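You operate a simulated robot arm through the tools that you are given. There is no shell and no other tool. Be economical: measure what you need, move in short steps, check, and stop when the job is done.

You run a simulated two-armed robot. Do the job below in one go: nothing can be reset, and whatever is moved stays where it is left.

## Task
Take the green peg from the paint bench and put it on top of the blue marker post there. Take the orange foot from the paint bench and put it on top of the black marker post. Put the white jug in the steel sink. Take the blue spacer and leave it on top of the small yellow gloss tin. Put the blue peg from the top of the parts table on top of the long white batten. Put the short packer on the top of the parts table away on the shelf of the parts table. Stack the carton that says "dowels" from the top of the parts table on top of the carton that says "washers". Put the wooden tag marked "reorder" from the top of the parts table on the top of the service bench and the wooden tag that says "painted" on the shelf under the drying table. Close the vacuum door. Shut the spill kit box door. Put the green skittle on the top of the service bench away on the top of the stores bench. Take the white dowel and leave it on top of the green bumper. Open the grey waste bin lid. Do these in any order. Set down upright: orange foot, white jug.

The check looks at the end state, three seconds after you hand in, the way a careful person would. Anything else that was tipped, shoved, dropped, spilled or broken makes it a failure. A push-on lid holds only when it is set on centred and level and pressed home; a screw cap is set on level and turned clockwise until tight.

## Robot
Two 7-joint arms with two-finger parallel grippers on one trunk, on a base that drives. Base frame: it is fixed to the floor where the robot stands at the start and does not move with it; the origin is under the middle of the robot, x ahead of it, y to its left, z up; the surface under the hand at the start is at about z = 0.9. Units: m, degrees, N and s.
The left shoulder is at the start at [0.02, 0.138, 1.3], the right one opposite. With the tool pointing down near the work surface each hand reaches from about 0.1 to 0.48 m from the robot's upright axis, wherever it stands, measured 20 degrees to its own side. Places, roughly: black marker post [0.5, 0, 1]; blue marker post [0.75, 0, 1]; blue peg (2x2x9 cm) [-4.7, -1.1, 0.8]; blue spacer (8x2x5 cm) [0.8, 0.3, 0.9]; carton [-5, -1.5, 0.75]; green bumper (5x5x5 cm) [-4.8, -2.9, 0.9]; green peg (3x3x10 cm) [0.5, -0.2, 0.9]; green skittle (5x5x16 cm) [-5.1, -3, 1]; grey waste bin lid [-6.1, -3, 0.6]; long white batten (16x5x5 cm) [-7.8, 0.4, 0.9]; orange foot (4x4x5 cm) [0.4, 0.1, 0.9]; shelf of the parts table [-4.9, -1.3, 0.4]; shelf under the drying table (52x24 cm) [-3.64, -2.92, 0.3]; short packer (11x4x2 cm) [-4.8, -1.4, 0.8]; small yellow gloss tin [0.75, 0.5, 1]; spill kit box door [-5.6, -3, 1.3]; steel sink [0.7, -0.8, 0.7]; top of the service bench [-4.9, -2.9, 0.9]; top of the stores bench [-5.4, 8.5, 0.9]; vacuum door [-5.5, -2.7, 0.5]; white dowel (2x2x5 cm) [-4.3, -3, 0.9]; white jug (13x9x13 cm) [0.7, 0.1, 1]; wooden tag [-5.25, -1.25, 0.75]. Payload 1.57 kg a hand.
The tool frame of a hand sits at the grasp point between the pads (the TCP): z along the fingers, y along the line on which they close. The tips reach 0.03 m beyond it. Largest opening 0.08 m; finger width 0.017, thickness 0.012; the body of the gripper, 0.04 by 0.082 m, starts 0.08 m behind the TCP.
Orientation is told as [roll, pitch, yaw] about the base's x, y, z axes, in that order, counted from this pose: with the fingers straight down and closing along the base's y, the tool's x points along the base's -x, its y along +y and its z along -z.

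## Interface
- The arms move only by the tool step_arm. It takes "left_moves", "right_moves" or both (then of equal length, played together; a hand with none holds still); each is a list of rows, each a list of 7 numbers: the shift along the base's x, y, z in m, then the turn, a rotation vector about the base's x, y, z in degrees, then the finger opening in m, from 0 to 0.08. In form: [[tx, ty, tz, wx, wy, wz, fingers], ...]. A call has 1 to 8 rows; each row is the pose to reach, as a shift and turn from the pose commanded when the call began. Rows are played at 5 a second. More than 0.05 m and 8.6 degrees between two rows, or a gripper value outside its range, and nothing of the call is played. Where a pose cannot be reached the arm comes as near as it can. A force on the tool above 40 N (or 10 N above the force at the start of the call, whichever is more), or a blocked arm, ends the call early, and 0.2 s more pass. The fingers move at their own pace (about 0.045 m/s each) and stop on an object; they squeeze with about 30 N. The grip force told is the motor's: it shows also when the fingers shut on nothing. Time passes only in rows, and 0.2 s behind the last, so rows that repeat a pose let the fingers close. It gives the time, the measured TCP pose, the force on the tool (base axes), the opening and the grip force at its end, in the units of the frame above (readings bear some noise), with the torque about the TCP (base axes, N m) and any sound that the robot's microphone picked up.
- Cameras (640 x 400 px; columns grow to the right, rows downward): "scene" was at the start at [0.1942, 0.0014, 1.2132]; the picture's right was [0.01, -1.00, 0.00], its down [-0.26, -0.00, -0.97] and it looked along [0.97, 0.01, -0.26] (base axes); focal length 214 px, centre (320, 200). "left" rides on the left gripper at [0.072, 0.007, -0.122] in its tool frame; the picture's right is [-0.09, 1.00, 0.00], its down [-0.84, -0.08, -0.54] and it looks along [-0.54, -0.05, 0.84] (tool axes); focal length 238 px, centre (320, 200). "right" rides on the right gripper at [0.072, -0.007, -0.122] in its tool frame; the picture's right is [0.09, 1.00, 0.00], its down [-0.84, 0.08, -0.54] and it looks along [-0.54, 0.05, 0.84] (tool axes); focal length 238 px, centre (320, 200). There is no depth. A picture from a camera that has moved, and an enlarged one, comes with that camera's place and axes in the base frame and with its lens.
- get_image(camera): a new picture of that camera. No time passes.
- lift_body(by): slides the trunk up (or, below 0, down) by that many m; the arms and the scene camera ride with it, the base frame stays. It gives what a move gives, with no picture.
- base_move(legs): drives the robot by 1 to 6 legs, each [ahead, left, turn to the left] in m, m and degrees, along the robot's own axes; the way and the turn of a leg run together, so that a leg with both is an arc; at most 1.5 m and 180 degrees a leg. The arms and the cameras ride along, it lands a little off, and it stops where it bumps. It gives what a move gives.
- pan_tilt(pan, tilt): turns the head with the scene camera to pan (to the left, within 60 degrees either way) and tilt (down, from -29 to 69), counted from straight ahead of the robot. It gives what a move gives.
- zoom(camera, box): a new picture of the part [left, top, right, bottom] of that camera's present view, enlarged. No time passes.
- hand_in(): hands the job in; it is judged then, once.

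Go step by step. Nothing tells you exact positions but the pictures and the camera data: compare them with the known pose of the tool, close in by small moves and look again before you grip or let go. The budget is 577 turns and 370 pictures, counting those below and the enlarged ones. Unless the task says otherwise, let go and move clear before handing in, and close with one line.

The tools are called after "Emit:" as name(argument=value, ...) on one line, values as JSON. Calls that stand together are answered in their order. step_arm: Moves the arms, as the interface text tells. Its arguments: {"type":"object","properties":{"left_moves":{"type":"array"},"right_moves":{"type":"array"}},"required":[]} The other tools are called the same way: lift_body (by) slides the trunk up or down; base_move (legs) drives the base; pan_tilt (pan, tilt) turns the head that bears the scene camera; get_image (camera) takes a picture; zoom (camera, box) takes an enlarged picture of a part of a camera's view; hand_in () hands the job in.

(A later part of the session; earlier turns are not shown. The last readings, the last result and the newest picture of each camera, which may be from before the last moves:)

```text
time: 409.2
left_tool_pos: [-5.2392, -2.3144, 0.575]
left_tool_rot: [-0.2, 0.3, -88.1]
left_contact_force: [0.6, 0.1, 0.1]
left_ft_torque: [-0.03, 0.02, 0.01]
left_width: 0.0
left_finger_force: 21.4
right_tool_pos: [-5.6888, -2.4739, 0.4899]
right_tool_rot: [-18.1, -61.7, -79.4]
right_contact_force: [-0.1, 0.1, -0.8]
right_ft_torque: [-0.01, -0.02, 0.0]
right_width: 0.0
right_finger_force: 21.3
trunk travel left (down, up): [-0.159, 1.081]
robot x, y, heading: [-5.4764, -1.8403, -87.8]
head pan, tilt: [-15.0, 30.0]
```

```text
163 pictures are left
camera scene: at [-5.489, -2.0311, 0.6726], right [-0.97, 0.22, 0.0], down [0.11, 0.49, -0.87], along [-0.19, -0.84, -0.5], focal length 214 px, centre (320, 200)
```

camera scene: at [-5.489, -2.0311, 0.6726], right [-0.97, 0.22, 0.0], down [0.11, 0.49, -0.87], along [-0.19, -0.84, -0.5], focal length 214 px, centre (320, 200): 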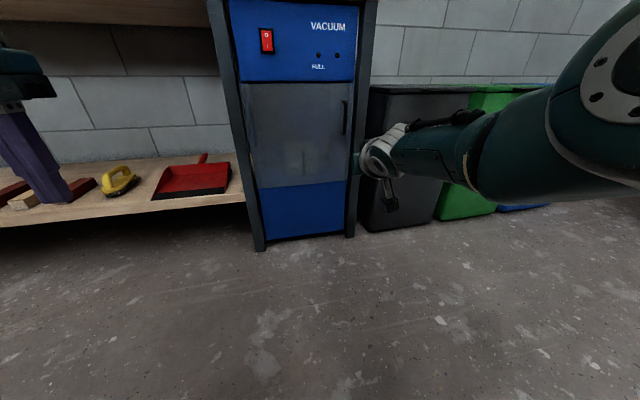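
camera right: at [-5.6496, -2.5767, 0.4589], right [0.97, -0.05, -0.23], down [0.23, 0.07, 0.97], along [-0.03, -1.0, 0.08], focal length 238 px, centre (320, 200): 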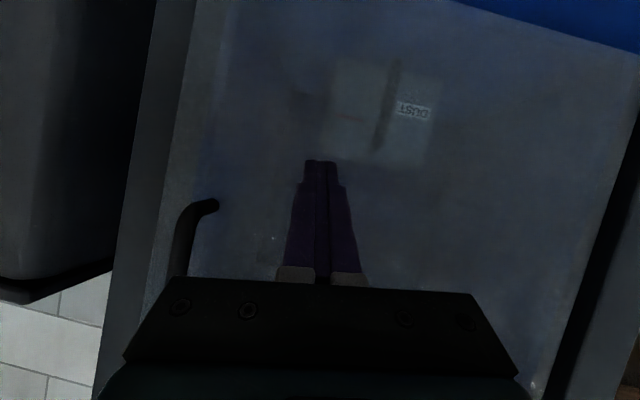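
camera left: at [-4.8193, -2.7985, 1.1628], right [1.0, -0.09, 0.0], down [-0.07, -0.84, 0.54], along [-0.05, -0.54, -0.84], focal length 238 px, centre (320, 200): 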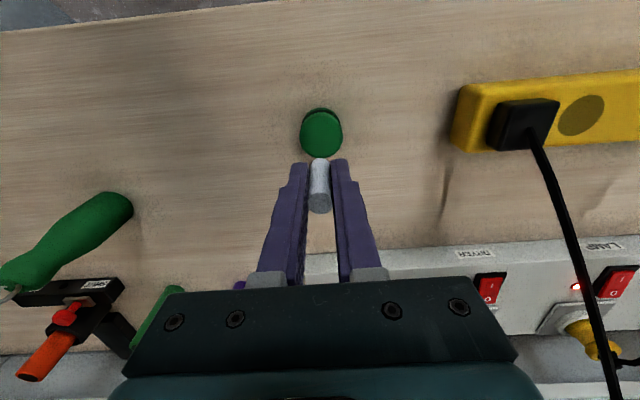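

The vacuum door is closed. Next the waste bin lid: I move west and look at its handle.

Emit:
base_move(legs=[[0, -0.47, -2]])

Emit:
lift_body(by=0.3)

Emit:
pan_tilt(pan=0, tilt=30)

Emit:
get_image(camera="scene")

```text
time: 412.1
left_tool_pos: [-5.7257, -2.3308, 0.5748]
left_tool_rot: [-0.1, 0.3, -90.3]
left_contact_force: [-0.7, 0.2, -0.9]
left_ft_torque: [0.03, 0.01, -0.01]
left_width: 0.0
left_finger_force: 21.4
right_tool_pos: [-6.1801, -2.4739, 0.4908]
right_tool_rot: [-18.0, -61.6, -81.6]
right_contact_force: [-0.2, 0.5, 0.0]
right_ft_torque: [0.0, 0.03, 0.0]
right_width: 0.0
right_finger_force: 21.3
trunk travel left (down, up): [-0.159, 1.081]
robot x, y, heading: [-5.9489, -1.8511, -89.9]
head pan, tilt: [-15.0, 30.0]
```

```text
time: 415.1
left_tool_pos: [-5.7279, -2.3306, 0.8747]
left_tool_rot: [0.0, 0.4, -90.3]
left_contact_force: [0.1, 0.1, -0.6]
left_ft_torque: [-0.01, 0.0, -0.01]
left_width: 0.0
left_finger_force: 21.4
right_tool_pos: [-6.1824, -2.4737, 0.7882]
right_tool_rot: [-18.0, -61.7, -81.3]
right_contact_force: [-0.1, 0.8, 0.1]
right_ft_torque: [-0.01, 0.0, -0.01]
right_width: 0.0001
right_finger_force: 21.3
trunk travel left (down, up): [-0.459, 0.781]
robot x, y, heading: [-5.9451, -1.8552, -89.8]
head pan, tilt: [-15.0, 30.0]
```

```text
time: 415.8
left_tool_pos: [-5.7272, -2.3313, 0.8755]
left_tool_rot: [0.0, 0.4, -90.3]
left_contact_force: [-0.5, -0.8, 0.7]
left_ft_torque: [-0.01, 0.01, 0.0]
left_width: 0.0002
left_finger_force: 21.6
right_tool_pos: [-6.1829, -2.4742, 0.7905]
right_tool_rot: [-18.0, -61.7, -81.5]
right_contact_force: [-0.1, 0.5, -0.6]
right_ft_torque: [0.02, 0.0, 0.01]
right_width: 0.0
right_finger_force: 21.2
trunk travel left (down, up): [-0.459, 0.781]
robot x, y, heading: [-5.9439, -1.8514, -89.9]
head pan, tilt: [0.0, 30.0]
```

```text
162 pictures are left
camera scene: at [-5.9443, -2.0419, 0.9725], right [-1.0, 0.0, 0.0], down [0.0, 0.5, -0.87], along [0.0, -0.87, -0.5], focal length 214 px, centre (320, 200)
```

scene: 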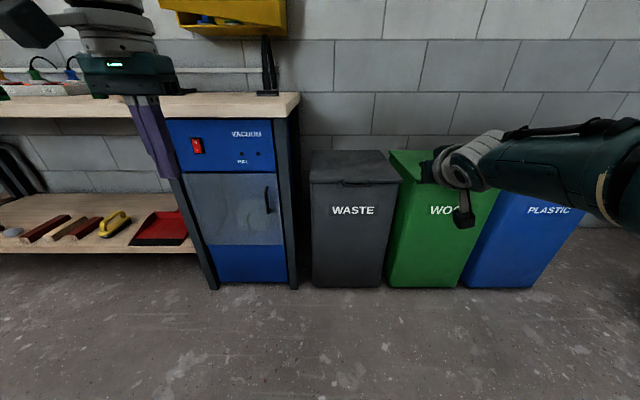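

Emit:
zoom(camera="scene", box=[290, 130, 430, 230])

```text
4.00 times, centred on (360, 180) of scene
camera zoom: at [-5.9443, -2.0419, 0.9725], right [-1.0, 0.0, 0.0], down [0.0, 0.5, -0.87], along [0.0, -0.87, -0.5], focal length 858 px, centre (160, 280)
```

zoom: 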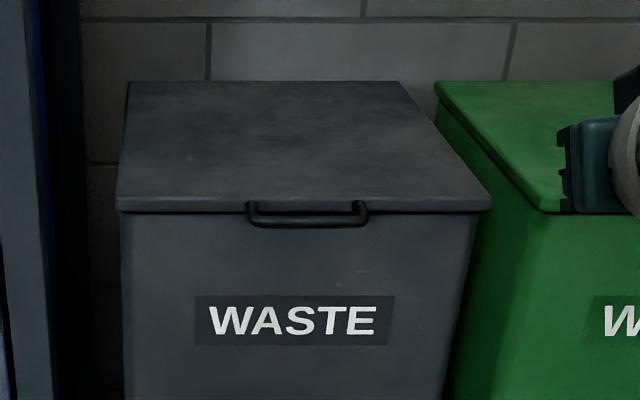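

The handle bar is at about (-6.08,-2.757,0.626), the lid hinged at the back. I make the right fingers point straight ahead horizontally.

Emit:
step_arm(right_moves=[[0.02, 0, -0.02, 0, 0, 6, 0], [0.05, 0, -0.04, 0, 0, 11.8, 0], [0.08, 0, -0.06, -6, 0, 11.8, 0], [0.1, 0, -0.08, -12, 0, 11.8, 0], [0.1, 0, -0.1, -18, 0, 11.8, 0], [0.1, 0, -0.12, -24, 0, 11.8, 0], [0.1, 0, -0.14, -28, 0, 11.8, 0]])

Emit:
get_image(camera="right")

Emit:
get_image(camera="scene")

```text
time: 417.4
left_tool_pos: [-5.7275, -2.329, 0.8726]
left_tool_rot: [-0.2, 0.5, -90.1]
left_contact_force: [0.3, 1.4, -0.5]
left_ft_torque: [-0.05, 0.0, -0.04]
left_width: 0.0002
left_finger_force: 21.1
right_tool_pos: [-6.1294, -2.3973, 0.7484]
right_tool_rot: [-92.3, -83.2, 3.2]
right_contact_force: [0.2, 0.0, -0.3]
right_ft_torque: [-0.04, 0.0, 0.02]
right_width: 0.0002
right_finger_force: 21.0
right hand out of reach, approached as far as the arm can: row 1, 2, 3, 4, 5, 6, 7
trunk travel left (down, up): [-0.459, 0.781]
robot x, y, heading: [-5.9445, -1.8527, -90.0]
head pan, tilt: [0.0, 30.0]
```

```text
160 pictures are left
camera right: at [-6.1461, -2.2754, 0.6754], right [0.98, 0.01, -0.21], down [0.17, 0.55, 0.82], along [0.13, -0.84, 0.53], focal length 238 px, centre (320, 200)
```

right: 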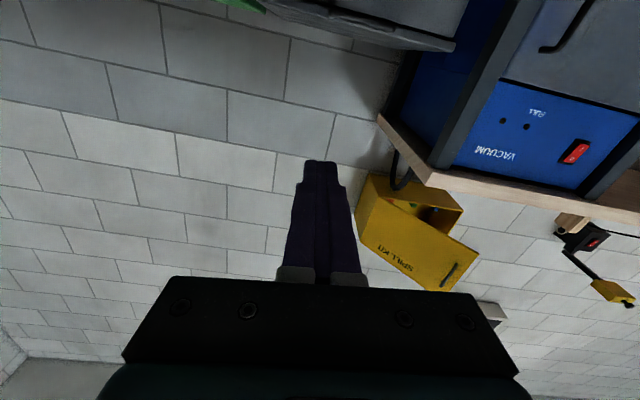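

```text
159 pictures are left
camera scene: at [-5.9445, -2.0396, 0.9721], right [-1.0, 0.0, 0.0], down [0.0, 0.5, -0.86], along [0.0, -0.86, -0.5], focal length 214 px, centre (320, 200)
```

scene: 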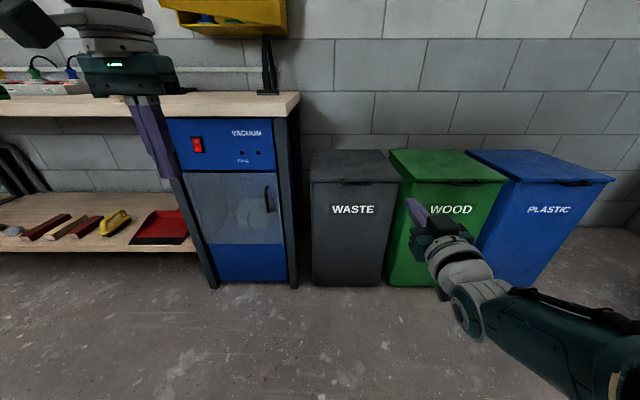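

Emit:
step_arm(left_moves=[[0, 0.0, -0.04, 0, 0, 0, 0], [0, 0.02, -0.08, 0, 0, 0, 0], [0, 0.05, -0.12, 0, 0, 0, 0], [0, 0.08, -0.15, 0, 0, 0, 0], [0, 0.11, -0.16, 0, 0, 0, 0], [0, 0.13, -0.17, 0, 0, 0, 0]])

Emit:
lift_body(by=-0.14)

Emit:
base_move(legs=[[0, 0.045, 0], [0.22, 0, 0]])

Emit:
get_image(camera="scene")

Emit:
get_image(camera="right")

```text
time: 418.8
left_tool_pos: [-5.7215, -2.2819, 0.6674]
left_tool_rot: [-0.2, 0.5, -90.1]
left_contact_force: [0.1, -0.1, -0.2]
left_ft_torque: [-0.03, -0.01, 0.05]
left_width: 0.0
left_finger_force: 21.6
left hand out of reach, approached as far as the arm can: row 2, 3, 4, 5, 6
right_tool_pos: [-6.1292, -2.3998, 0.7492]
right_tool_rot: [-92.5, -83.3, 3.3]
right_contact_force: [-0.9, 0.0, 0.3]
right_ft_torque: [-0.01, 0.01, 0.01]
right_width: 0.0
right_finger_force: 21.4
trunk travel left (down, up): [-0.459, 0.781]
robot x, y, heading: [-5.9452, -1.8553, -90.0]
head pan, tilt: [0.0, 30.0]
```

```text
time: 420.5
left_tool_pos: [-5.7212, -2.282, 0.5274]
left_tool_rot: [0.0, 0.5, -90.2]
left_contact_force: [-0.1, -0.1, 0.0]
left_ft_torque: [0.0, 0.0, -0.05]
left_width: 0.0004
left_finger_force: 21.2
right_tool_pos: [-6.1305, -2.4003, 0.609]
right_tool_rot: [-92.7, -83.2, 3.6]
right_contact_force: [-0.2, -0.6, -0.5]
right_ft_torque: [0.03, 0.0, 0.02]
right_width: 0.0001
right_finger_force: 21.5
trunk travel left (down, up): [-0.319, 0.921]
robot x, y, heading: [-5.9433, -1.8513, -90.0]
head pan, tilt: [0.0, 30.0]
```

```text
time: 422.7
left_tool_pos: [-5.6766, -2.5052, 0.5259]
left_tool_rot: [-0.1, 0.4, -90.2]
left_contact_force: [-0.2, 0.2, 0.1]
left_ft_torque: [0.0, 0.0, -0.04]
left_width: 0.0
left_finger_force: 21.6
right_tool_pos: [-6.0844, -2.6221, 0.609]
right_tool_rot: [-92.5, -83.3, 3.2]
right_contact_force: [0.2, -0.5, -0.1]
right_ft_torque: [0.06, 0.01, 0.02]
right_width: 0.0
right_finger_force: 21.4
trunk travel left (down, up): [-0.319, 0.921]
robot x, y, heading: [-5.9016, -2.0787, -90.3]
head pan, tilt: [0.0, 30.0]
```

```text
158 pictures are left
camera scene: at [-5.8993, -2.2654, 0.8325], right [-1.0, 0.0, 0.0], down [0.0, 0.5, -0.87], along [0.0, -0.87, -0.5], focal length 214 px, centre (320, 200)
```

scene: 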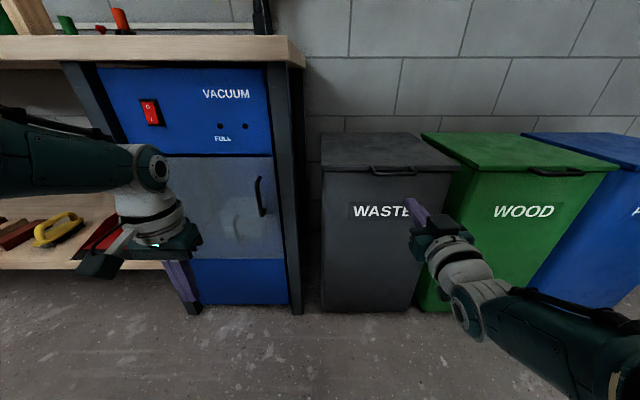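

```text
157 pictures are left
camera right: at [-6.101, -2.5019, 0.5363], right [0.98, 0.01, -0.21], down [0.17, 0.55, 0.82], along [0.13, -0.84, 0.53], focal length 238 px, centre (320, 200)
```

right: 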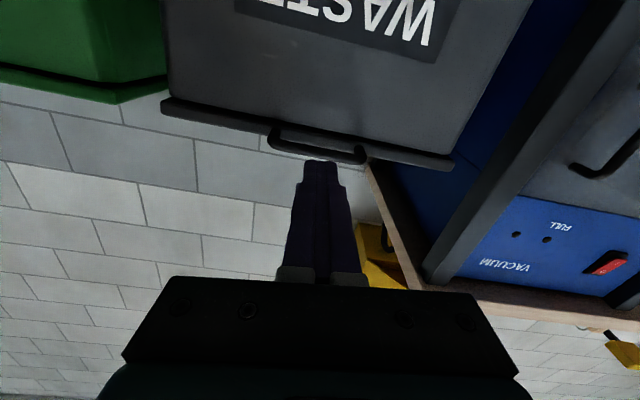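

The finger is level and just below bar height. I drive forward so the tip goes under the bar.

Emit:
base_move(legs=[[0.125, 0, 0]])

Emit:
get_image(camera="right")

Emit:
zoom(camera="scene", box=[300, 100, 500, 240])

```text
time: 424.0
left_tool_pos: [-5.6779, -2.6307, 0.5276]
left_tool_rot: [-0.1, 0.5, -90.3]
left_contact_force: [0.0, 0.9, 0.6]
left_ft_torque: [-0.03, 0.0, 0.0]
left_width: 0.0001
left_finger_force: 21.4
right_tool_pos: [-6.0851, -2.7483, 0.6096]
right_tool_rot: [-92.0, -83.2, 2.7]
right_contact_force: [-0.8, 0.9, -0.6]
right_ft_torque: [-0.02, 0.03, -0.01]
right_width: 0.0003
right_finger_force: 21.6
trunk travel left (down, up): [-0.319, 0.921]
robot x, y, heading: [-5.9023, -2.2003, -90.0]
head pan, tilt: [0.0, 30.0]
```

```text
156 pictures are left
camera right: at [-6.1012, -2.6273, 0.5361], right [0.98, 0.01, -0.21], down [0.17, 0.55, 0.82], along [0.12, -0.84, 0.53], focal length 238 px, centre (320, 200)
```

right: 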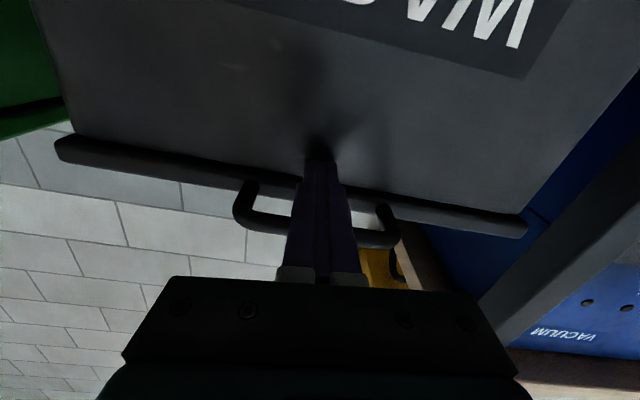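

```text
2.86 times, centred on (400, 170) of scene
camera zoom: at [-5.8993, -2.3911, 0.8324], right [-1.0, 0.0, 0.0], down [0.0, 0.5, -0.87], along [0.0, -0.87, -0.5], focal length 613 px, centre (91, 286)
```

zoom: 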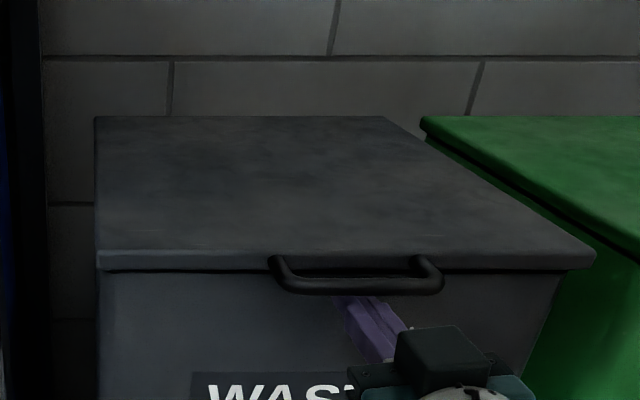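

The finger is under the bar. I lift along the lid's arc.

Emit:
step_arm(right_moves=[[0, -0.002, 0.044, 0, 0, 0, 0], [0, -0.009, 0.085, 0, 0, 0, 0], [0, -0.021, 0.125, 0, 0, 0, 0], [0, -0.037, 0.164, 0, 0, 0, 0]])

Emit:
get_image(camera="scene")

```text
time: 425.0
left_tool_pos: [-5.6767, -2.6319, 0.5292]
left_tool_rot: [-0.1, 0.5, -90.2]
left_contact_force: [0.0, 0.1, 0.0]
left_ft_torque: [0.03, -0.04, -0.02]
left_width: 0.0
left_finger_force: 21.4
right_tool_pos: [-6.0868, -2.7864, 0.7744]
right_tool_rot: [-92.0, -83.1, 2.6]
right_contact_force: [-0.1, -0.1, -0.2]
right_ft_torque: [-0.03, -0.01, 0.01]
right_width: 0.0
right_finger_force: 20.9
trunk travel left (down, up): [-0.319, 0.921]
robot x, y, heading: [-5.8993, -2.2039, -90.0]
head pan, tilt: [0.0, 30.0]
```

```text
154 pictures are left
camera scene: at [-5.8995, -2.3921, 0.8326], right [-1.0, 0.0, 0.0], down [0.0, 0.5, -0.87], along [0.0, -0.87, -0.5], focal length 214 px, centre (320, 200)
```

scene: 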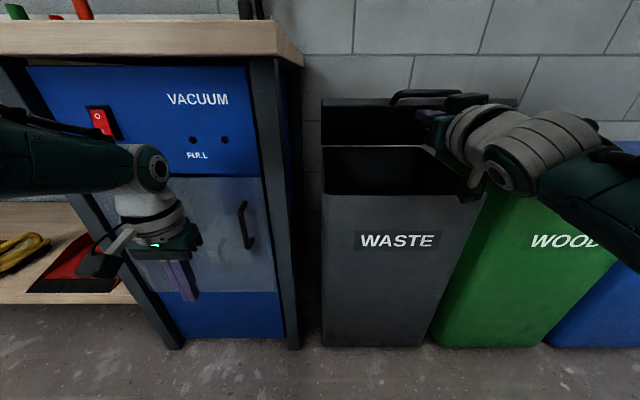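

The lid is rising. I continue the arc.

Emit:
step_arm(right_moves=[[0, -0.022, 0.036, 0, 0, 0, 0], [0, -0.047, 0.069, 0, 0, 0, 0], [0, -0.076, 0.099, 0, 0, 0, 0], [0, -0.11, 0.124, 0, 0, 0, 0]])

Emit:
get_image(camera="scene")

```text
time: 426.0
left_tool_pos: [-5.6777, -2.6346, 0.5279]
left_tool_rot: [-0.2, 0.5, -90.2]
left_contact_force: [0.5, -0.5, 0.1]
left_ft_torque: [0.03, 0.01, -0.04]
left_width: 0.0002
left_finger_force: 20.8
right_tool_pos: [-6.0848, -2.8942, 0.8981]
right_tool_rot: [-93.0, -83.1, 3.9]
right_contact_force: [-0.1, 0.2, -0.4]
right_ft_torque: [-0.17, 0.03, 0.0]
right_width: 0.0001
right_finger_force: 21.2
right hand out of reach, approached as far as the arm can: row 4
trunk travel left (down, up): [-0.319, 0.921]
robot x, y, heading: [-5.9039, -2.2049, -90.1]
head pan, tilt: [0.0, 30.0]
```

```text
153 pictures are left
camera scene: at [-5.9001, -2.3932, 0.8328], right [-1.0, 0.0, 0.0], down [0.0, 0.5, -0.87], along [0.0, -0.87, -0.5], focal length 214 px, centre (320, 200)
```

scene: 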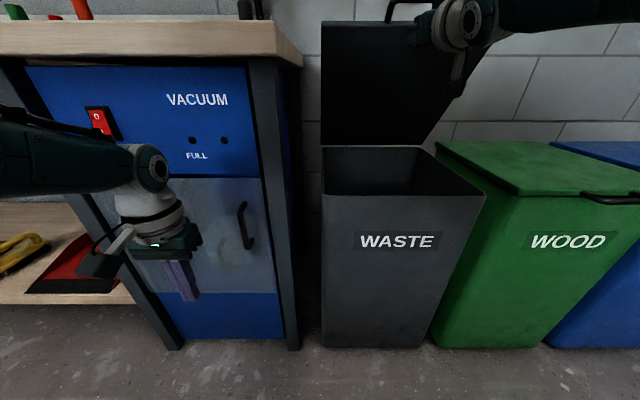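

Emit:
step_arm(left_moves=[[0, 0.02, -0.04, 0, 0, 0, 0], [0, 0.05, -0.07, 0, 0, 0, 0], [0, 0.08, -0.1, 0, 0, 0, 0]])

Emit:
base_move(legs=[[0.07, 0, 0]])

Emit:
pan_tilt(pan=-10, tilt=10)

Emit:
get_image(camera="scene")

```text
time: 426.8
left_tool_pos: [-5.6769, -2.5561, 0.4202]
left_tool_rot: [-0.2, 0.6, -90.2]
left_contact_force: [0.2, 0.1, -1.3]
left_ft_torque: [-0.01, -0.01, -0.01]
left_width: 0.0001
left_finger_force: 21.9
left hand out of reach, approached as far as the arm can: row 2, 3
right_tool_pos: [-6.0838, -2.8911, 0.8958]
right_tool_rot: [-91.4, -83.3, 2.1]
right_contact_force: [0.7, 1.0, -0.9]
right_ft_torque: [0.01, 0.0, 0.01]
right_width: 0.0
right_finger_force: 21.5
trunk travel left (down, up): [-0.319, 0.921]
robot x, y, heading: [-5.8971, -2.2028, -90.2]
head pan, tilt: [0.0, 30.0]
```

```text
time: 427.8
left_tool_pos: [-5.677, -2.6282, 0.4208]
left_tool_rot: [-0.3, 0.7, -90.2]
left_contact_force: [0.4, 0.0, -0.6]
left_ft_torque: [0.04, -0.02, 0.01]
left_width: 0.0
left_finger_force: 21.3
right_tool_pos: [-6.0831, -2.9628, 0.8963]
right_tool_rot: [-91.3, -83.2, 2.1]
right_contact_force: [-0.3, 0.2, -0.6]
right_ft_torque: [0.03, 0.01, -0.01]
right_width: 0.0
right_finger_force: 21.3
trunk travel left (down, up): [-0.319, 0.921]
robot x, y, heading: [-5.9029, -2.2717, -90.0]
head pan, tilt: [0.0, 30.0]
```

```text
time: 428.6
left_tool_pos: [-5.6769, -2.6271, 0.421]
left_tool_rot: [-0.2, 0.7, -90.2]
left_contact_force: [-0.3, 0.2, -0.2]
left_ft_torque: [0.01, -0.01, 0.02]
left_width: 0.0
left_finger_force: 21.3
right_tool_pos: [-6.0836, -2.9628, 0.8958]
right_tool_rot: [-91.2, -83.3, 2.0]
right_contact_force: [-0.1, 0.8, -0.1]
right_ft_torque: [0.0, 0.01, 0.02]
right_width: 0.0001
right_finger_force: 21.4
trunk travel left (down, up): [-0.319, 0.921]
robot x, y, heading: [-5.9002, -2.2719, -90.0]
head pan, tilt: [-10.0, 10.0]
```

```text
152 pictures are left
camera scene: at [-5.9152, -2.4627, 0.8648], right [-0.99, 0.17, 0.0], down [0.03, 0.17, -0.98], along [-0.17, -0.97, -0.17], focal length 214 px, centre (320, 200)
```

scene: 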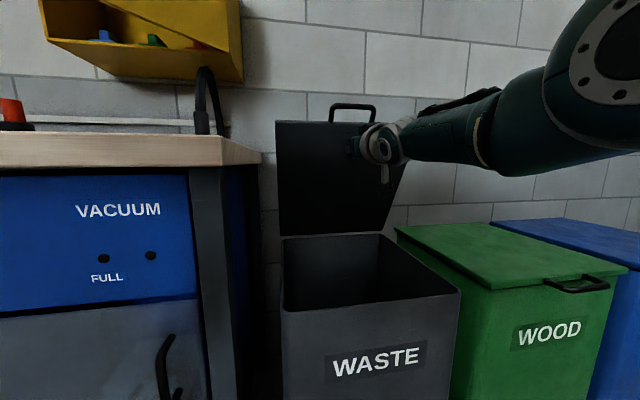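

Emit:
base_move(legs=[[0.05, 0, 0]])

Emit:
get_image(camera="scene")

```text
time: 429.6
left_tool_pos: [-5.6774, -2.6788, 0.4213]
left_tool_rot: [-0.1, 0.7, -90.2]
left_contact_force: [0.4, 0.0, -0.2]
left_ft_torque: [0.03, 0.03, 0.02]
left_width: 0.0
left_finger_force: 21.6
right_tool_pos: [-6.0842, -3.0133, 0.8959]
right_tool_rot: [-90.6, -83.1, 1.6]
right_contact_force: [0.6, 0.0, 0.0]
right_ft_torque: [0.05, 0.02, -0.04]
right_width: 0.0002
right_finger_force: 21.7
trunk travel left (down, up): [-0.319, 0.921]
robot x, y, heading: [-5.9005, -2.3214, -90.0]
head pan, tilt: [-10.0, 10.0]
```

```text
151 pictures are left
camera scene: at [-5.9153, -2.5135, 0.8648], right [-0.98, 0.17, 0.0], down [0.03, 0.17, -0.98], along [-0.17, -0.97, -0.17], focal length 214 px, centre (320, 200)
```

scene: 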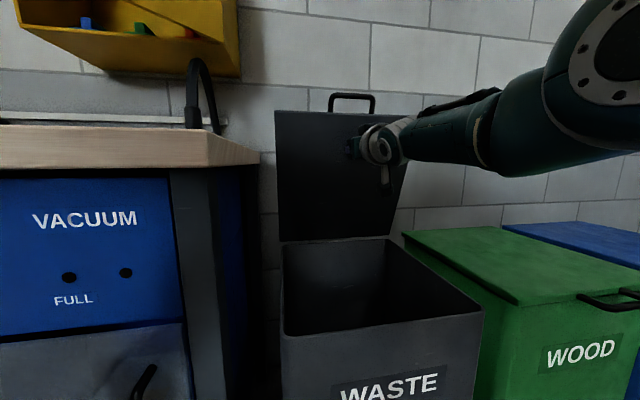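

Emit:
base_move(legs=[[0.04, -0.02, 0]])

Emit:
step_arm(right_moves=[[0, -0.02, 0, 0, 0, 0, 0], [0, -0.04, 0.0, 0, 0, 0, 0], [0, -0.06, 0.0, 0, 0, 0, 0]])

Emit:
get_image(camera="scene")

```text
time: 430.5
left_tool_pos: [-5.6971, -2.7182, 0.4222]
left_tool_rot: [-0.2, 0.7, -90.1]
left_contact_force: [-0.6, 0.6, 0.2]
left_ft_torque: [0.06, -0.04, 0.0]
left_width: 0.0002
left_finger_force: 21.6
right_tool_pos: [-6.1034, -3.054, 0.8945]
right_tool_rot: [-90.6, -83.2, 1.3]
right_contact_force: [0.5, 0.4, 0.3]
right_ft_torque: [-0.01, 0.02, 0.02]
right_width: 0.0
right_finger_force: 21.3
trunk travel left (down, up): [-0.319, 0.921]
robot x, y, heading: [-5.9188, -2.3598, -89.9]
head pan, tilt: [-10.0, 10.0]
```

```text
time: 431.3
left_tool_pos: [-5.698, -2.7189, 0.4214]
left_tool_rot: [-0.3, 0.6, -90.3]
left_contact_force: [-0.2, 0.4, 1.0]
left_ft_torque: [-0.02, -0.04, -0.04]
left_width: 0.0
left_finger_force: 20.9
right_tool_pos: [-6.1048, -3.0532, 0.8983]
right_tool_rot: [-90.1, -83.3, 1.1]
right_contact_force: [0.5, 0.5, -0.5]
right_ft_torque: [-0.01, -0.02, 0.02]
right_width: 0.0
right_finger_force: 21.0
right hand out of reach, approached as far as the arm can: row 1, 2, 3
trunk travel left (down, up): [-0.319, 0.921]
robot x, y, heading: [-5.9215, -2.3591, -89.8]
head pan, tilt: [-10.0, 10.0]
```

```text
150 pictures are left
camera scene: at [-5.9352, -2.5535, 0.8649], right [-0.98, 0.17, 0.0], down [0.03, 0.17, -0.98], along [-0.17, -0.97, -0.17], focal length 214 px, centre (320, 200)
```

scene: 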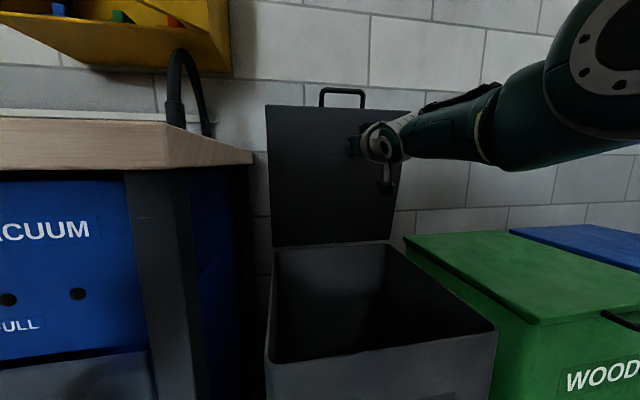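

Emit:
step_arm(left_moves=[[0.01, 0.02, -0.03, 0, 0, 0, 0], [0.02, 0.04, -0.06, 0, 0, 0, 0], [0.03, 0.06, -0.09, 0, 0, 0, 0], [0.03, 0.08, -0.1, 0, 0, 0, 0]])

Emit:
base_move(legs=[[0.05, 0, 0]])

Emit:
get_image(camera="scene")

```text
time: 432.3
left_tool_pos: [-5.6698, -2.6291, 0.3468]
left_tool_rot: [-0.1, 0.7, -90.1]
left_contact_force: [0.1, -0.3, 0.6]
left_ft_torque: [-0.01, 0.04, 0.03]
left_width: 0.0001
left_finger_force: 21.3
left hand out of reach, approached as far as the arm can: row 1, 2, 3, 4
right_tool_pos: [-6.1046, -3.0527, 0.899]
right_tool_rot: [-90.0, -83.1, 0.9]
right_contact_force: [-0.4, -0.6, -0.1]
right_ft_torque: [-0.03, 0.01, -0.02]
right_width: 0.0
right_finger_force: 21.9
trunk travel left (down, up): [-0.319, 0.921]
robot x, y, heading: [-5.9226, -2.3646, -90.1]
head pan, tilt: [-10.0, 10.0]
```

```text
time: 433.2
left_tool_pos: [-5.67, -2.679, 0.3479]
left_tool_rot: [-0.2, 0.7, -90.1]
left_contact_force: [-0.5, 0.6, -0.1]
left_ft_torque: [0.0, -0.01, 0.0]
left_width: 0.0001
left_finger_force: 21.2
right_tool_pos: [-6.1034, -3.1036, 0.8975]
right_tool_rot: [-90.1, -83.1, 1.0]
right_contact_force: [0.8, 0.7, 0.6]
right_ft_torque: [0.0, 0.0, -0.01]
right_width: 0.0
right_finger_force: 21.2
trunk travel left (down, up): [-0.319, 0.921]
robot x, y, heading: [-5.9184, -2.4145, -89.5]
head pan, tilt: [-10.0, 10.0]
```

```text
149 pictures are left
camera scene: at [-5.935, -2.6032, 0.8649], right [-0.99, 0.17, 0.0], down [0.03, 0.17, -0.98], along [-0.17, -0.97, -0.17], focal length 214 px, centre (320, 200)
```

scene: 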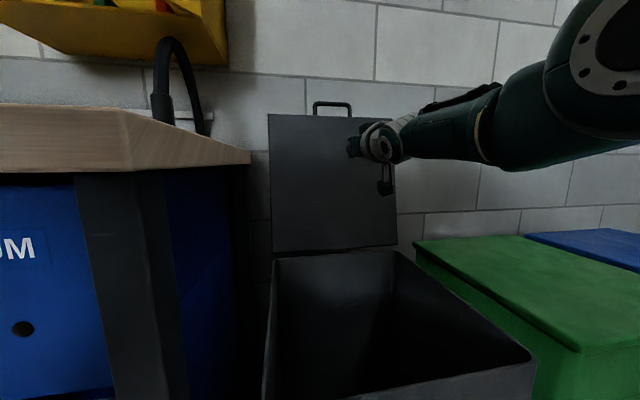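

Emit:
base_move(legs=[[0.045, 0, 0]])

Emit:
get_image(camera="scene")

```text
time: 434.1
left_tool_pos: [-5.6691, -2.7233, 0.3467]
left_tool_rot: [-0.2, 0.8, -90.3]
left_contact_force: [0.0, -0.3, 0.1]
left_ft_torque: [0.05, 0.02, 0.02]
left_width: 0.0
left_finger_force: 21.5
right_tool_pos: [-6.105, -3.1488, 0.8977]
right_tool_rot: [-89.8, -83.1, 0.6]
right_contact_force: [0.3, 0.0, 0.0]
right_ft_torque: [0.0, -0.01, 0.03]
right_width: 0.0
right_finger_force: 21.9
trunk travel left (down, up): [-0.319, 0.921]
robot x, y, heading: [-5.9195, -2.4569, -89.8]
head pan, tilt: [-10.0, 10.0]
```

```text
148 pictures are left
camera scene: at [-5.935, -2.6484, 0.8648], right [-0.98, 0.17, 0.0], down [0.03, 0.17, -0.98], along [-0.17, -0.97, -0.17], focal length 214 px, centre (320, 200)
```

scene: 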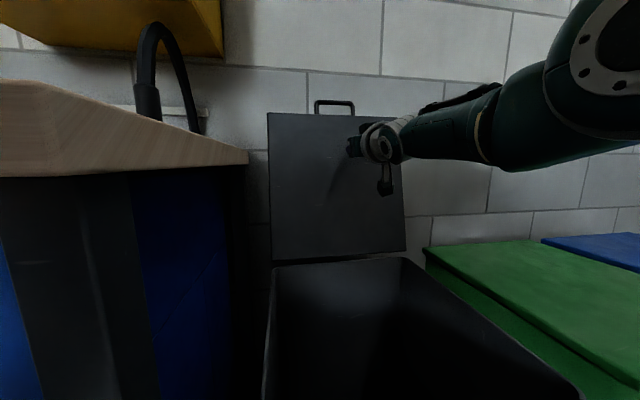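

The lid looks past upright. I back off to see whether it stays open.

Emit:
base_move(legs=[[-0.4, 0, 0]])

Emit:
get_image(camera="scene")

```text
time: 436.6
left_tool_pos: [-5.669, -2.3198, 0.3476]
left_tool_rot: [-0.3, 0.7, -90.0]
left_contact_force: [0.2, -0.3, 0.7]
left_ft_torque: [-0.03, 0.02, 0.02]
left_width: 0.0
left_finger_force: 21.1
right_tool_pos: [-6.1026, -2.746, 0.8973]
right_tool_rot: [-89.8, -83.2, 1.0]
right_contact_force: [0.5, -0.2, -0.5]
right_ft_torque: [-0.03, -0.01, 0.0]
right_width: 0.0002
right_finger_force: 21.6
trunk travel left (down, up): [-0.319, 0.921]
robot x, y, heading: [-5.9201, -2.056, -90.0]
head pan, tilt: [-10.0, 10.0]
```

```text
147 pictures are left
camera scene: at [-5.9356, -2.2453, 0.8649], right [-0.99, 0.17, 0.0], down [0.03, 0.17, -0.98], along [-0.17, -0.97, -0.17], focal length 214 px, centre (320, 200)
```

scene: 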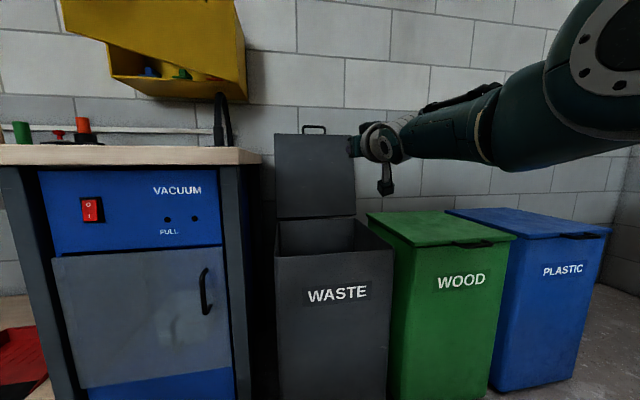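

The lid stays open. Next the spill kit door: raise trunk and left hand, then push the door shut with the right fingertips.

Emit:
step_arm(left_moves=[[0, -0.02, 0.04, 0, 0, 0, 0], [0, -0.04, 0.08, 0, 0, 0, 0], [0, -0.06, 0.12, 0, 0, 0, 0], [0, -0.08, 0.16, 0, 0, 0, 0], [0, -0.1, 0.2, 0, 0, 0, 0], [0, -0.12, 0.24, 0, 0, 0, 0], [0, -0.14, 0.28, 0, 0, 0, 0], [0, -0.16, 0.32, 0, 0, 0, 0]])

Emit:
lift_body(by=0.36)

Emit:
base_move(legs=[[0, 0.57, 0]])

Emit:
pan_tilt(pan=-10, tilt=15)

Emit:
get_image(camera="scene")

Emit:
get_image(camera="right")

```text
time: 438.4
left_tool_pos: [-5.6626, -2.5214, 0.6613]
left_tool_rot: [-0.3, 1.0, -89.9]
left_contact_force: [0.1, 0.7, -1.2]
left_ft_torque: [0.02, 0.02, 0.0]
left_width: 0.0
left_finger_force: 21.2
left hand out of reach, approached as far as the arm can: row 1, 2, 3, 4, 5, 6, 7, 8
right_tool_pos: [-6.1028, -2.7476, 0.8992]
right_tool_rot: [-90.1, -83.1, 1.3]
right_contact_force: [0.1, 0.0, -0.8]
right_ft_torque: [-0.04, 0.01, 0.0]
right_width: 0.0002
right_finger_force: 22.1
trunk travel left (down, up): [-0.319, 0.921]
robot x, y, heading: [-5.9237, -2.0562, -89.7]
head pan, tilt: [-10.0, 10.0]
```

```text
time: 441.9
left_tool_pos: [-5.6628, -2.5213, 1.0196]
left_tool_rot: [-0.2, 0.8, -90.0]
left_contact_force: [0.3, -0.1, 0.1]
left_ft_torque: [0.01, 0.03, 0.0]
left_width: 0.0002
left_finger_force: 21.6
right_tool_pos: [-6.1027, -2.7455, 1.2595]
right_tool_rot: [-90.1, -83.2, 0.9]
right_contact_force: [0.1, 0.3, 1.2]
right_ft_torque: [0.02, -0.04, 0.0]
right_width: 0.0002
right_finger_force: 21.1
trunk travel left (down, up): [-0.679, 0.561]
robot x, y, heading: [-5.9233, -2.0547, -89.7]
head pan, tilt: [-10.0, 10.0]
```

```text
time: 445.2
left_tool_pos: [-5.0708, -2.511, 1.0207]
left_tool_rot: [-0.1, 0.8, -89.0]
left_contact_force: [-0.2, -0.7, -0.4]
left_ft_torque: [0.03, -0.03, -0.04]
left_width: 0.0002
left_finger_force: 21.7
right_tool_pos: [-5.5079, -2.7415, 1.259]
right_tool_rot: [-90.0, -83.2, 2.0]
right_contact_force: [0.5, -0.2, -0.1]
right_ft_torque: [0.0, -0.01, 0.01]
right_width: 0.0
right_finger_force: 21.5
trunk travel left (down, up): [-0.679, 0.561]
robot x, y, heading: [-5.338, -2.0471, -88.8]
head pan, tilt: [-10.0, 10.0]
```

```text
time: 445.9
left_tool_pos: [-5.0705, -2.5106, 1.0196]
left_tool_rot: [-0.2, 0.8, -88.8]
left_contact_force: [-0.2, 0.5, -0.8]
left_ft_torque: [0.0, 0.0, -0.02]
left_width: 0.0
left_finger_force: 21.0
right_tool_pos: [-5.5093, -2.7425, 1.2586]
right_tool_rot: [-90.0, -83.3, 2.0]
right_contact_force: [1.2, 0.2, -0.8]
right_ft_torque: [-0.03, 0.02, 0.02]
right_width: 0.0
right_finger_force: 21.3
trunk travel left (down, up): [-0.679, 0.561]
robot x, y, heading: [-5.3348, -2.0458, -88.8]
head pan, tilt: [-10.0, 15.0]
```

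```text
146 pictures are left
camera scene: at [-5.3496, -2.2387, 1.2168], right [-0.99, 0.15, 0.0], down [0.04, 0.26, -0.97], along [-0.15, -0.95, -0.26], focal length 214 px, centre (320, 200)
```

scene: 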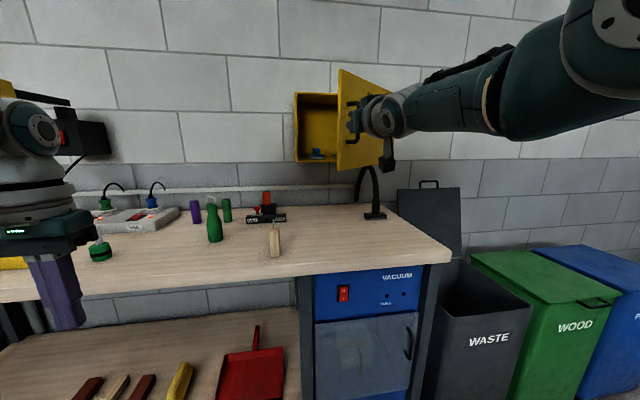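

```text
145 pictures are left
camera right: at [-5.5273, -2.6204, 1.1865], right [0.98, 0.03, -0.21], down [0.16, 0.55, 0.82], along [0.14, -0.84, 0.53], focal length 238 px, centre (320, 200)
```

right: 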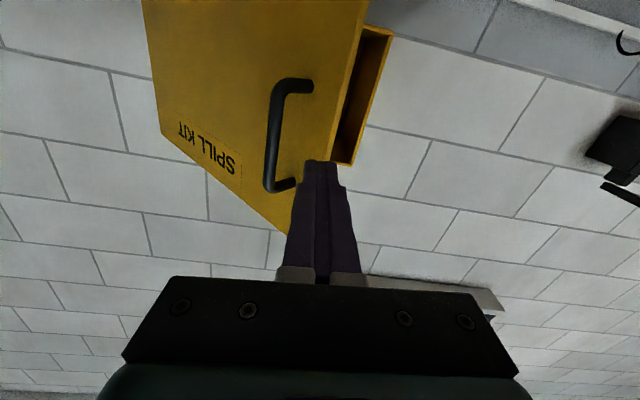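

Emit:
base_move(legs=[[0.2, 0, -1.2]])

Emit:
get_image(camera="scene")

```text
time: 447.1
left_tool_pos: [-5.0743, -2.6177, 1.0205]
left_tool_rot: [-0.2, 0.9, -89.6]
left_contact_force: [0.1, 0.3, -0.3]
left_ft_torque: [0.0, 0.01, -0.01]
left_width: 0.0002
left_finger_force: 21.5
right_tool_pos: [-5.5035, -2.8433, 1.2603]
right_tool_rot: [-93.7, -83.3, 6.2]
right_contact_force: [1.5, 1.4, 0.0]
right_ft_torque: [0.03, -0.01, 0.01]
right_width: 0.0
right_finger_force: 20.9
trunk travel left (down, up): [-0.679, 0.561]
robot x, y, heading: [-5.3362, -2.1532, -89.1]
head pan, tilt: [-10.0, 15.0]
stopped in leg 1: the force on the tool passed its limit at 60 N (the readings are from after the stop); the commanded pose is now the measured one
```

```text
144 pictures are left
camera scene: at [-5.3498, -2.3429, 1.2167], right [-0.99, 0.16, 0.0], down [0.04, 0.26, -0.97], along [-0.16, -0.95, -0.26], focal length 214 px, centre (320, 200)
```

scene: 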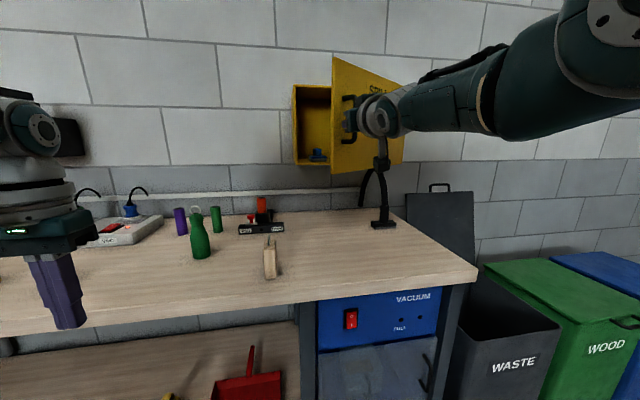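

Emit:
zoom(camera="scene", box=[280, 40, 440, 200])

Emit:
get_image(camera="right")

```text
2.50 times, centred on (360, 120) of scene
camera zoom: at [-5.3498, -2.3429, 1.2167], right [-0.99, 0.16, 0.0], down [0.04, 0.26, -0.97], along [-0.16, -0.95, -0.26], focal length 536 px, centre (220, 400)
```

zoom: 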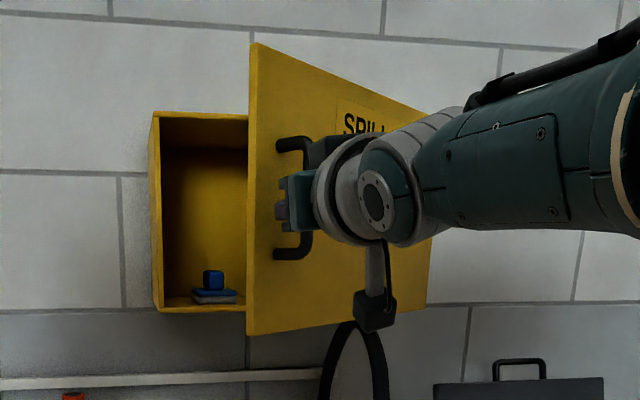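

```text
142 pictures are left
camera right: at [-5.5222, -2.723, 1.1867], right [0.98, 0.04, -0.21], down [0.15, 0.56, 0.82], along [0.15, -0.83, 0.54], focal length 238 px, centre (320, 200)
```

right: 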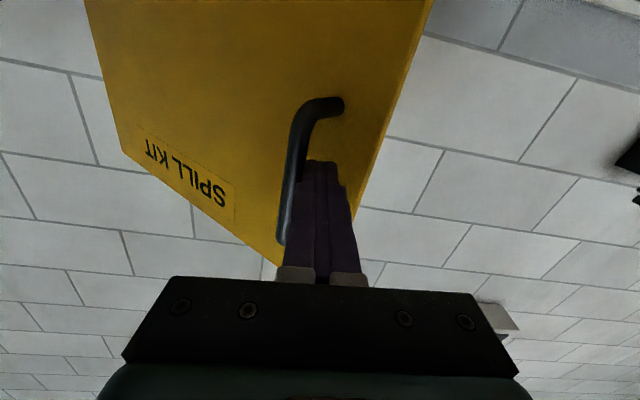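

Emit:
base_move(legs=[[0.03, 0, 0]])

Emit:
base_move(legs=[[0.03, 0.005, 0]])

Emit:
zoom(camera="scene", box=[280, 40, 440, 200])

```text
time: 447.9
left_tool_pos: [-5.0727, -2.6347, 1.0204]
left_tool_rot: [-0.3, 0.9, -89.5]
left_contact_force: [-0.6, 0.1, 0.2]
left_ft_torque: [0.04, 0.02, 0.0]
left_width: 0.0002
left_finger_force: 21.2
right_tool_pos: [-5.4896, -2.8604, 1.2612]
right_tool_rot: [-96.6, -83.4, 10.3]
right_contact_force: [4.1, 1.8, -1.3]
right_ft_torque: [0.06, 0.0, 0.0]
right_width: 0.0
right_finger_force: 21.4
trunk travel left (down, up): [-0.679, 0.561]
robot x, y, heading: [-5.3365, -2.1697, -89.3]
head pan, tilt: [-10.0, 15.0]
stopped in leg 1: the force on the tool passed its limit at 48 N (the readings are from after the stop); the commanded pose is now the measured one
```

```text
time: 448.9
left_tool_pos: [-5.0659, -2.6567, 1.0205]
left_tool_rot: [-0.4, 0.8, -89.4]
left_contact_force: [0.2, -0.3, 0.1]
left_ft_torque: [-0.01, 0.0, 0.0]
left_width: 0.0001
left_finger_force: 21.1
right_tool_pos: [-5.4719, -2.8834, 1.2619]
right_tool_rot: [-98.5, -83.6, 13.4]
right_contact_force: [3.9, 3.3, -2.3]
right_ft_torque: [0.01, 0.0, 0.01]
right_width: 0.0
right_finger_force: 21.3
trunk travel left (down, up): [-0.679, 0.561]
robot x, y, heading: [-5.3301, -2.1953, -89.0]
head pan, tilt: [-10.0, 15.0]
stopped in leg 1: the force on the tool passed its limit at 46 N (the readings are from after the stop); the commanded pose is now the measured one
```

```text
2.50 times, centred on (360, 120) of scene
camera zoom: at [-5.3428, -2.3846, 1.2166], right [-0.99, 0.16, 0.0], down [0.04, 0.26, -0.97], along [-0.15, -0.95, -0.26], focal length 536 px, centre (220, 400)
```

zoom: 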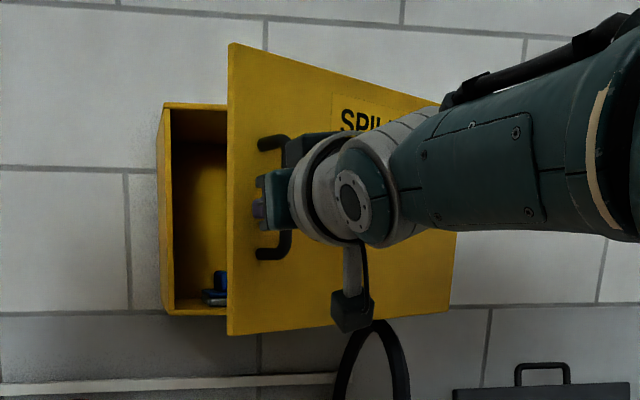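

The door is closing but resists quick motion. I push more slowly with the arm.

Emit:
step_arm(right_moves=[[0.001, -0.006, 0, 0, 0, 0, 0], [0.003, -0.012, 0, 0, 0, 0, 0], [0.005, -0.018, 0, 0, 0, 0, 0], [0.007, -0.024, 0, 0, 0, 0, 0], [0.009, -0.03, 0, 0, 0, 0, 0], [0.011, -0.036, 0, 0, 0, 0, 0], [0.013, -0.042, 0, 0, 0, 0, 0], [0.015, -0.048, 0, 0, 0, 0, 0]])

Emit:
zoom(camera="scene", box=[280, 40, 440, 200])

```text
time: 450.6
left_tool_pos: [-5.0672, -2.6573, 1.0199]
left_tool_rot: [-0.3, 0.9, -89.4]
left_contact_force: [-0.8, 0.3, 0.6]
left_ft_torque: [0.0, 0.0, 0.0]
left_width: 0.0002
left_finger_force: 21.3
right_tool_pos: [-5.4625, -2.8849, 1.2658]
right_tool_rot: [-99.3, -83.4, 13.9]
right_contact_force: [0.0, 0.0, 0.3]
right_ft_torque: [0.02, -0.04, 0.01]
right_width: 0.0001
right_finger_force: 21.5
right hand out of reach, approached as far as the arm can: row 1, 2, 3, 4, 5, 6, 7, 8
trunk travel left (down, up): [-0.679, 0.561]
robot x, y, heading: [-5.3278, -2.1946, -89.1]
head pan, tilt: [-10.0, 15.0]
```

```text
2.50 times, centred on (360, 120) of scene
camera zoom: at [-5.3433, -2.385, 1.2167], right [-0.99, 0.16, 0.0], down [0.04, 0.26, -0.97], along [-0.15, -0.95, -0.26], focal length 536 px, centre (220, 400)
```

zoom: 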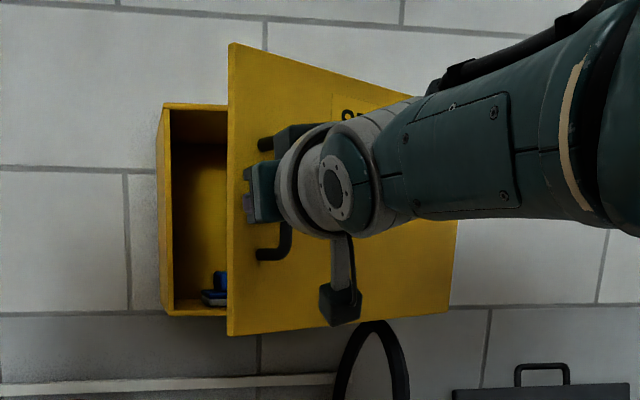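

Emit:
step_arm(right_moves=[[0, 0.03, 0, 0, 0, -2, 0], [0, 0.06, 0, 0, 0, -4, 0], [0, 0.09, 0, 0, 0, -6, 0], [0, 0.12, 0, 0, 0, -8, 0], [0, 0.15, 0, 0, 0, -10, 0]])

Emit:
base_move(legs=[[0.13, -0.08, 0]])

Emit:
get_image(camera="scene")

```text
time: 451.9
left_tool_pos: [-5.0681, -2.6575, 1.0204]
left_tool_rot: [-0.4, 0.9, -89.4]
left_contact_force: [-0.1, -0.3, 0.2]
left_ft_torque: [0.02, -0.03, -0.01]
left_width: 0.0
left_finger_force: 21.4
right_tool_pos: [-5.4634, -2.736, 1.2674]
right_tool_rot: [-99.1, -83.5, 3.5]
right_contact_force: [-0.6, -0.4, 0.3]
right_ft_torque: [0.04, 0.0, 0.01]
right_width: 0.0001
right_finger_force: 21.3
trunk travel left (down, up): [-0.679, 0.561]
robot x, y, heading: [-5.3293, -2.1948, -88.9]
head pan, tilt: [-10.0, 15.0]
```

```text
time: 453.2
left_tool_pos: [-5.1438, -2.7905, 1.0202]
left_tool_rot: [-0.3, 0.9, -89.4]
left_contact_force: [0.6, -0.1, -0.7]
left_ft_torque: [-0.01, 0.05, 0.0]
left_width: 0.0
left_finger_force: 21.1
right_tool_pos: [-5.5398, -2.8676, 1.2663]
right_tool_rot: [-99.3, -83.3, 3.9]
right_contact_force: [0.1, 0.3, 0.3]
right_ft_torque: [-0.01, -0.03, 0.01]
right_width: 0.0
right_finger_force: 21.0
trunk travel left (down, up): [-0.679, 0.561]
robot x, y, heading: [-5.4072, -2.3244, -89.4]
head pan, tilt: [-10.0, 15.0]
```

```text
139 pictures are left
camera scene: at [-5.4195, -2.5167, 1.2167], right [-0.99, 0.16, 0.0], down [0.04, 0.26, -0.97], along [-0.15, -0.95, -0.26], focal length 214 px, centre (320, 200)
```

scene: 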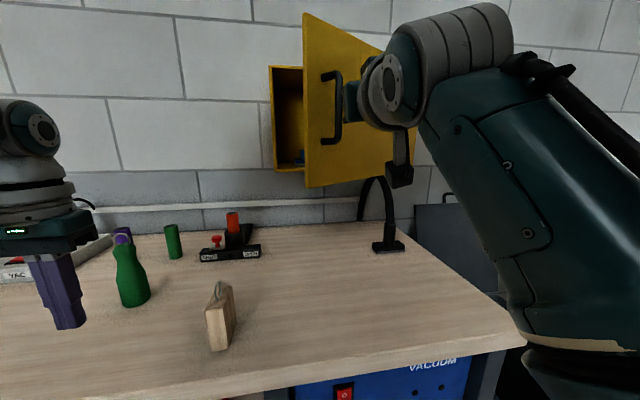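

Emit:
step_arm(right_moves=[[0.0, -0.01, 0, 0, 0, 0, 0], [0.0, -0.02, 0, 0, 0, 0, 0], [0.0, -0.03, 0, 0, 0, 0, 0], [0.0, -0.038, 0, 0, 0, 0, 0], [0.0, -0.046, 0, 0, 0, 0, 0], [0.0, -0.054, 0, 0, 0, 0, 0], [0.0, -0.062, 0, 0, 0, 0, 0], [0.0, -0.07, 0, 0, 0, 0, 0]])

Emit:
get_image(camera="scene")

```text
time: 455.0
left_tool_pos: [-5.1433, -2.7903, 1.0191]
left_tool_rot: [-0.3, 0.9, -89.4]
left_contact_force: [-0.4, -0.1, -0.1]
left_ft_torque: [-0.01, 0.01, -0.01]
left_width: 0.0002
left_finger_force: 21.5
right_tool_pos: [-5.5376, -2.9377, 1.2645]
right_tool_rot: [-99.1, -83.4, 3.7]
right_contact_force: [-0.2, -0.1, -0.4]
right_ft_torque: [-0.01, 0.0, 0.0]
right_width: 0.0
right_finger_force: 21.9
trunk travel left (down, up): [-0.679, 0.561]
robot x, y, heading: [-5.4067, -2.3232, -89.3]
head pan, tilt: [-10.0, 15.0]
```

```text
138 pictures are left
camera scene: at [-5.4195, -2.5167, 1.2167], right [-0.99, 0.16, 0.0], down [0.04, 0.26, -0.97], along [-0.15, -0.95, -0.26], focal length 214 px, centre (320, 200)
```

scene: 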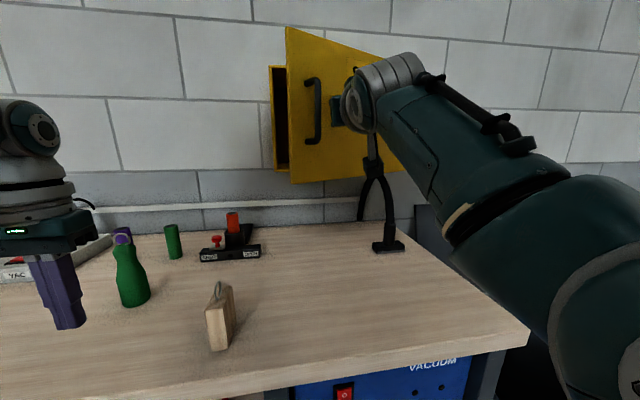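

Working smoothly; I continue pushing.

Emit:
step_arm(right_moves=[[0.0, -0.01, 0, 0, 0, 0, 0], [0.0, -0.02, 0, 0, 0, 0, 0], [0.0, -0.03, 0, 0, 0, 0, 0], [0.0, -0.04, 0, 0, 0, 0, 0], [0.0, -0.05, 0, 0, 0, 0, 0], [0.0, -0.06, 0, 0, 0, 0, 0], [0.0, -0.07, 0, 0, 0, 0, 0], [0.0, -0.08, 0, 0, 0, 0, 0]])

Emit:
get_image(camera="scene")

```text
time: 456.8
left_tool_pos: [-5.1443, -2.7901, 1.0204]
left_tool_rot: [-0.4, 0.7, -89.5]
left_contact_force: [0.3, 0.6, -0.1]
left_ft_torque: [-0.02, 0.01, 0.03]
left_width: 0.0003
left_finger_force: 21.1
right_tool_pos: [-5.5388, -3.0089, 1.266]
right_tool_rot: [-99.3, -83.4, 3.7]
right_contact_force: [-0.3, 0.3, 0.0]
right_ft_torque: [0.0, 0.0, 0.01]
right_width: 0.0
right_finger_force: 21.1
right hand out of reach, approached as far as the arm can: row 7, 8
trunk travel left (down, up): [-0.679, 0.561]
robot x, y, heading: [-5.4087, -2.3266, -89.1]
head pan, tilt: [-10.0, 15.0]
```

```text
137 pictures are left
camera scene: at [-5.4195, -2.5166, 1.2167], right [-0.99, 0.16, 0.0], down [0.04, 0.26, -0.97], along [-0.15, -0.95, -0.26], focal length 214 px, centre (320, 200)
```

scene: 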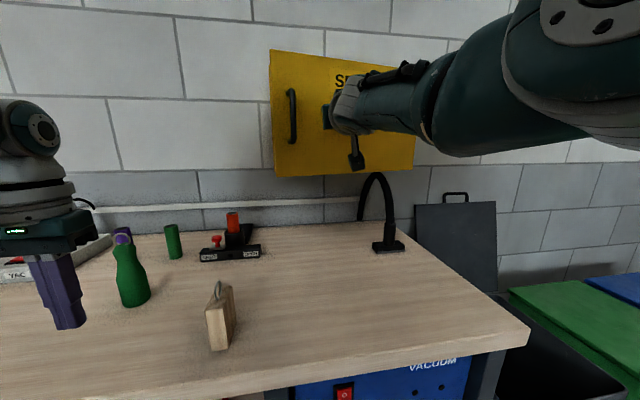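

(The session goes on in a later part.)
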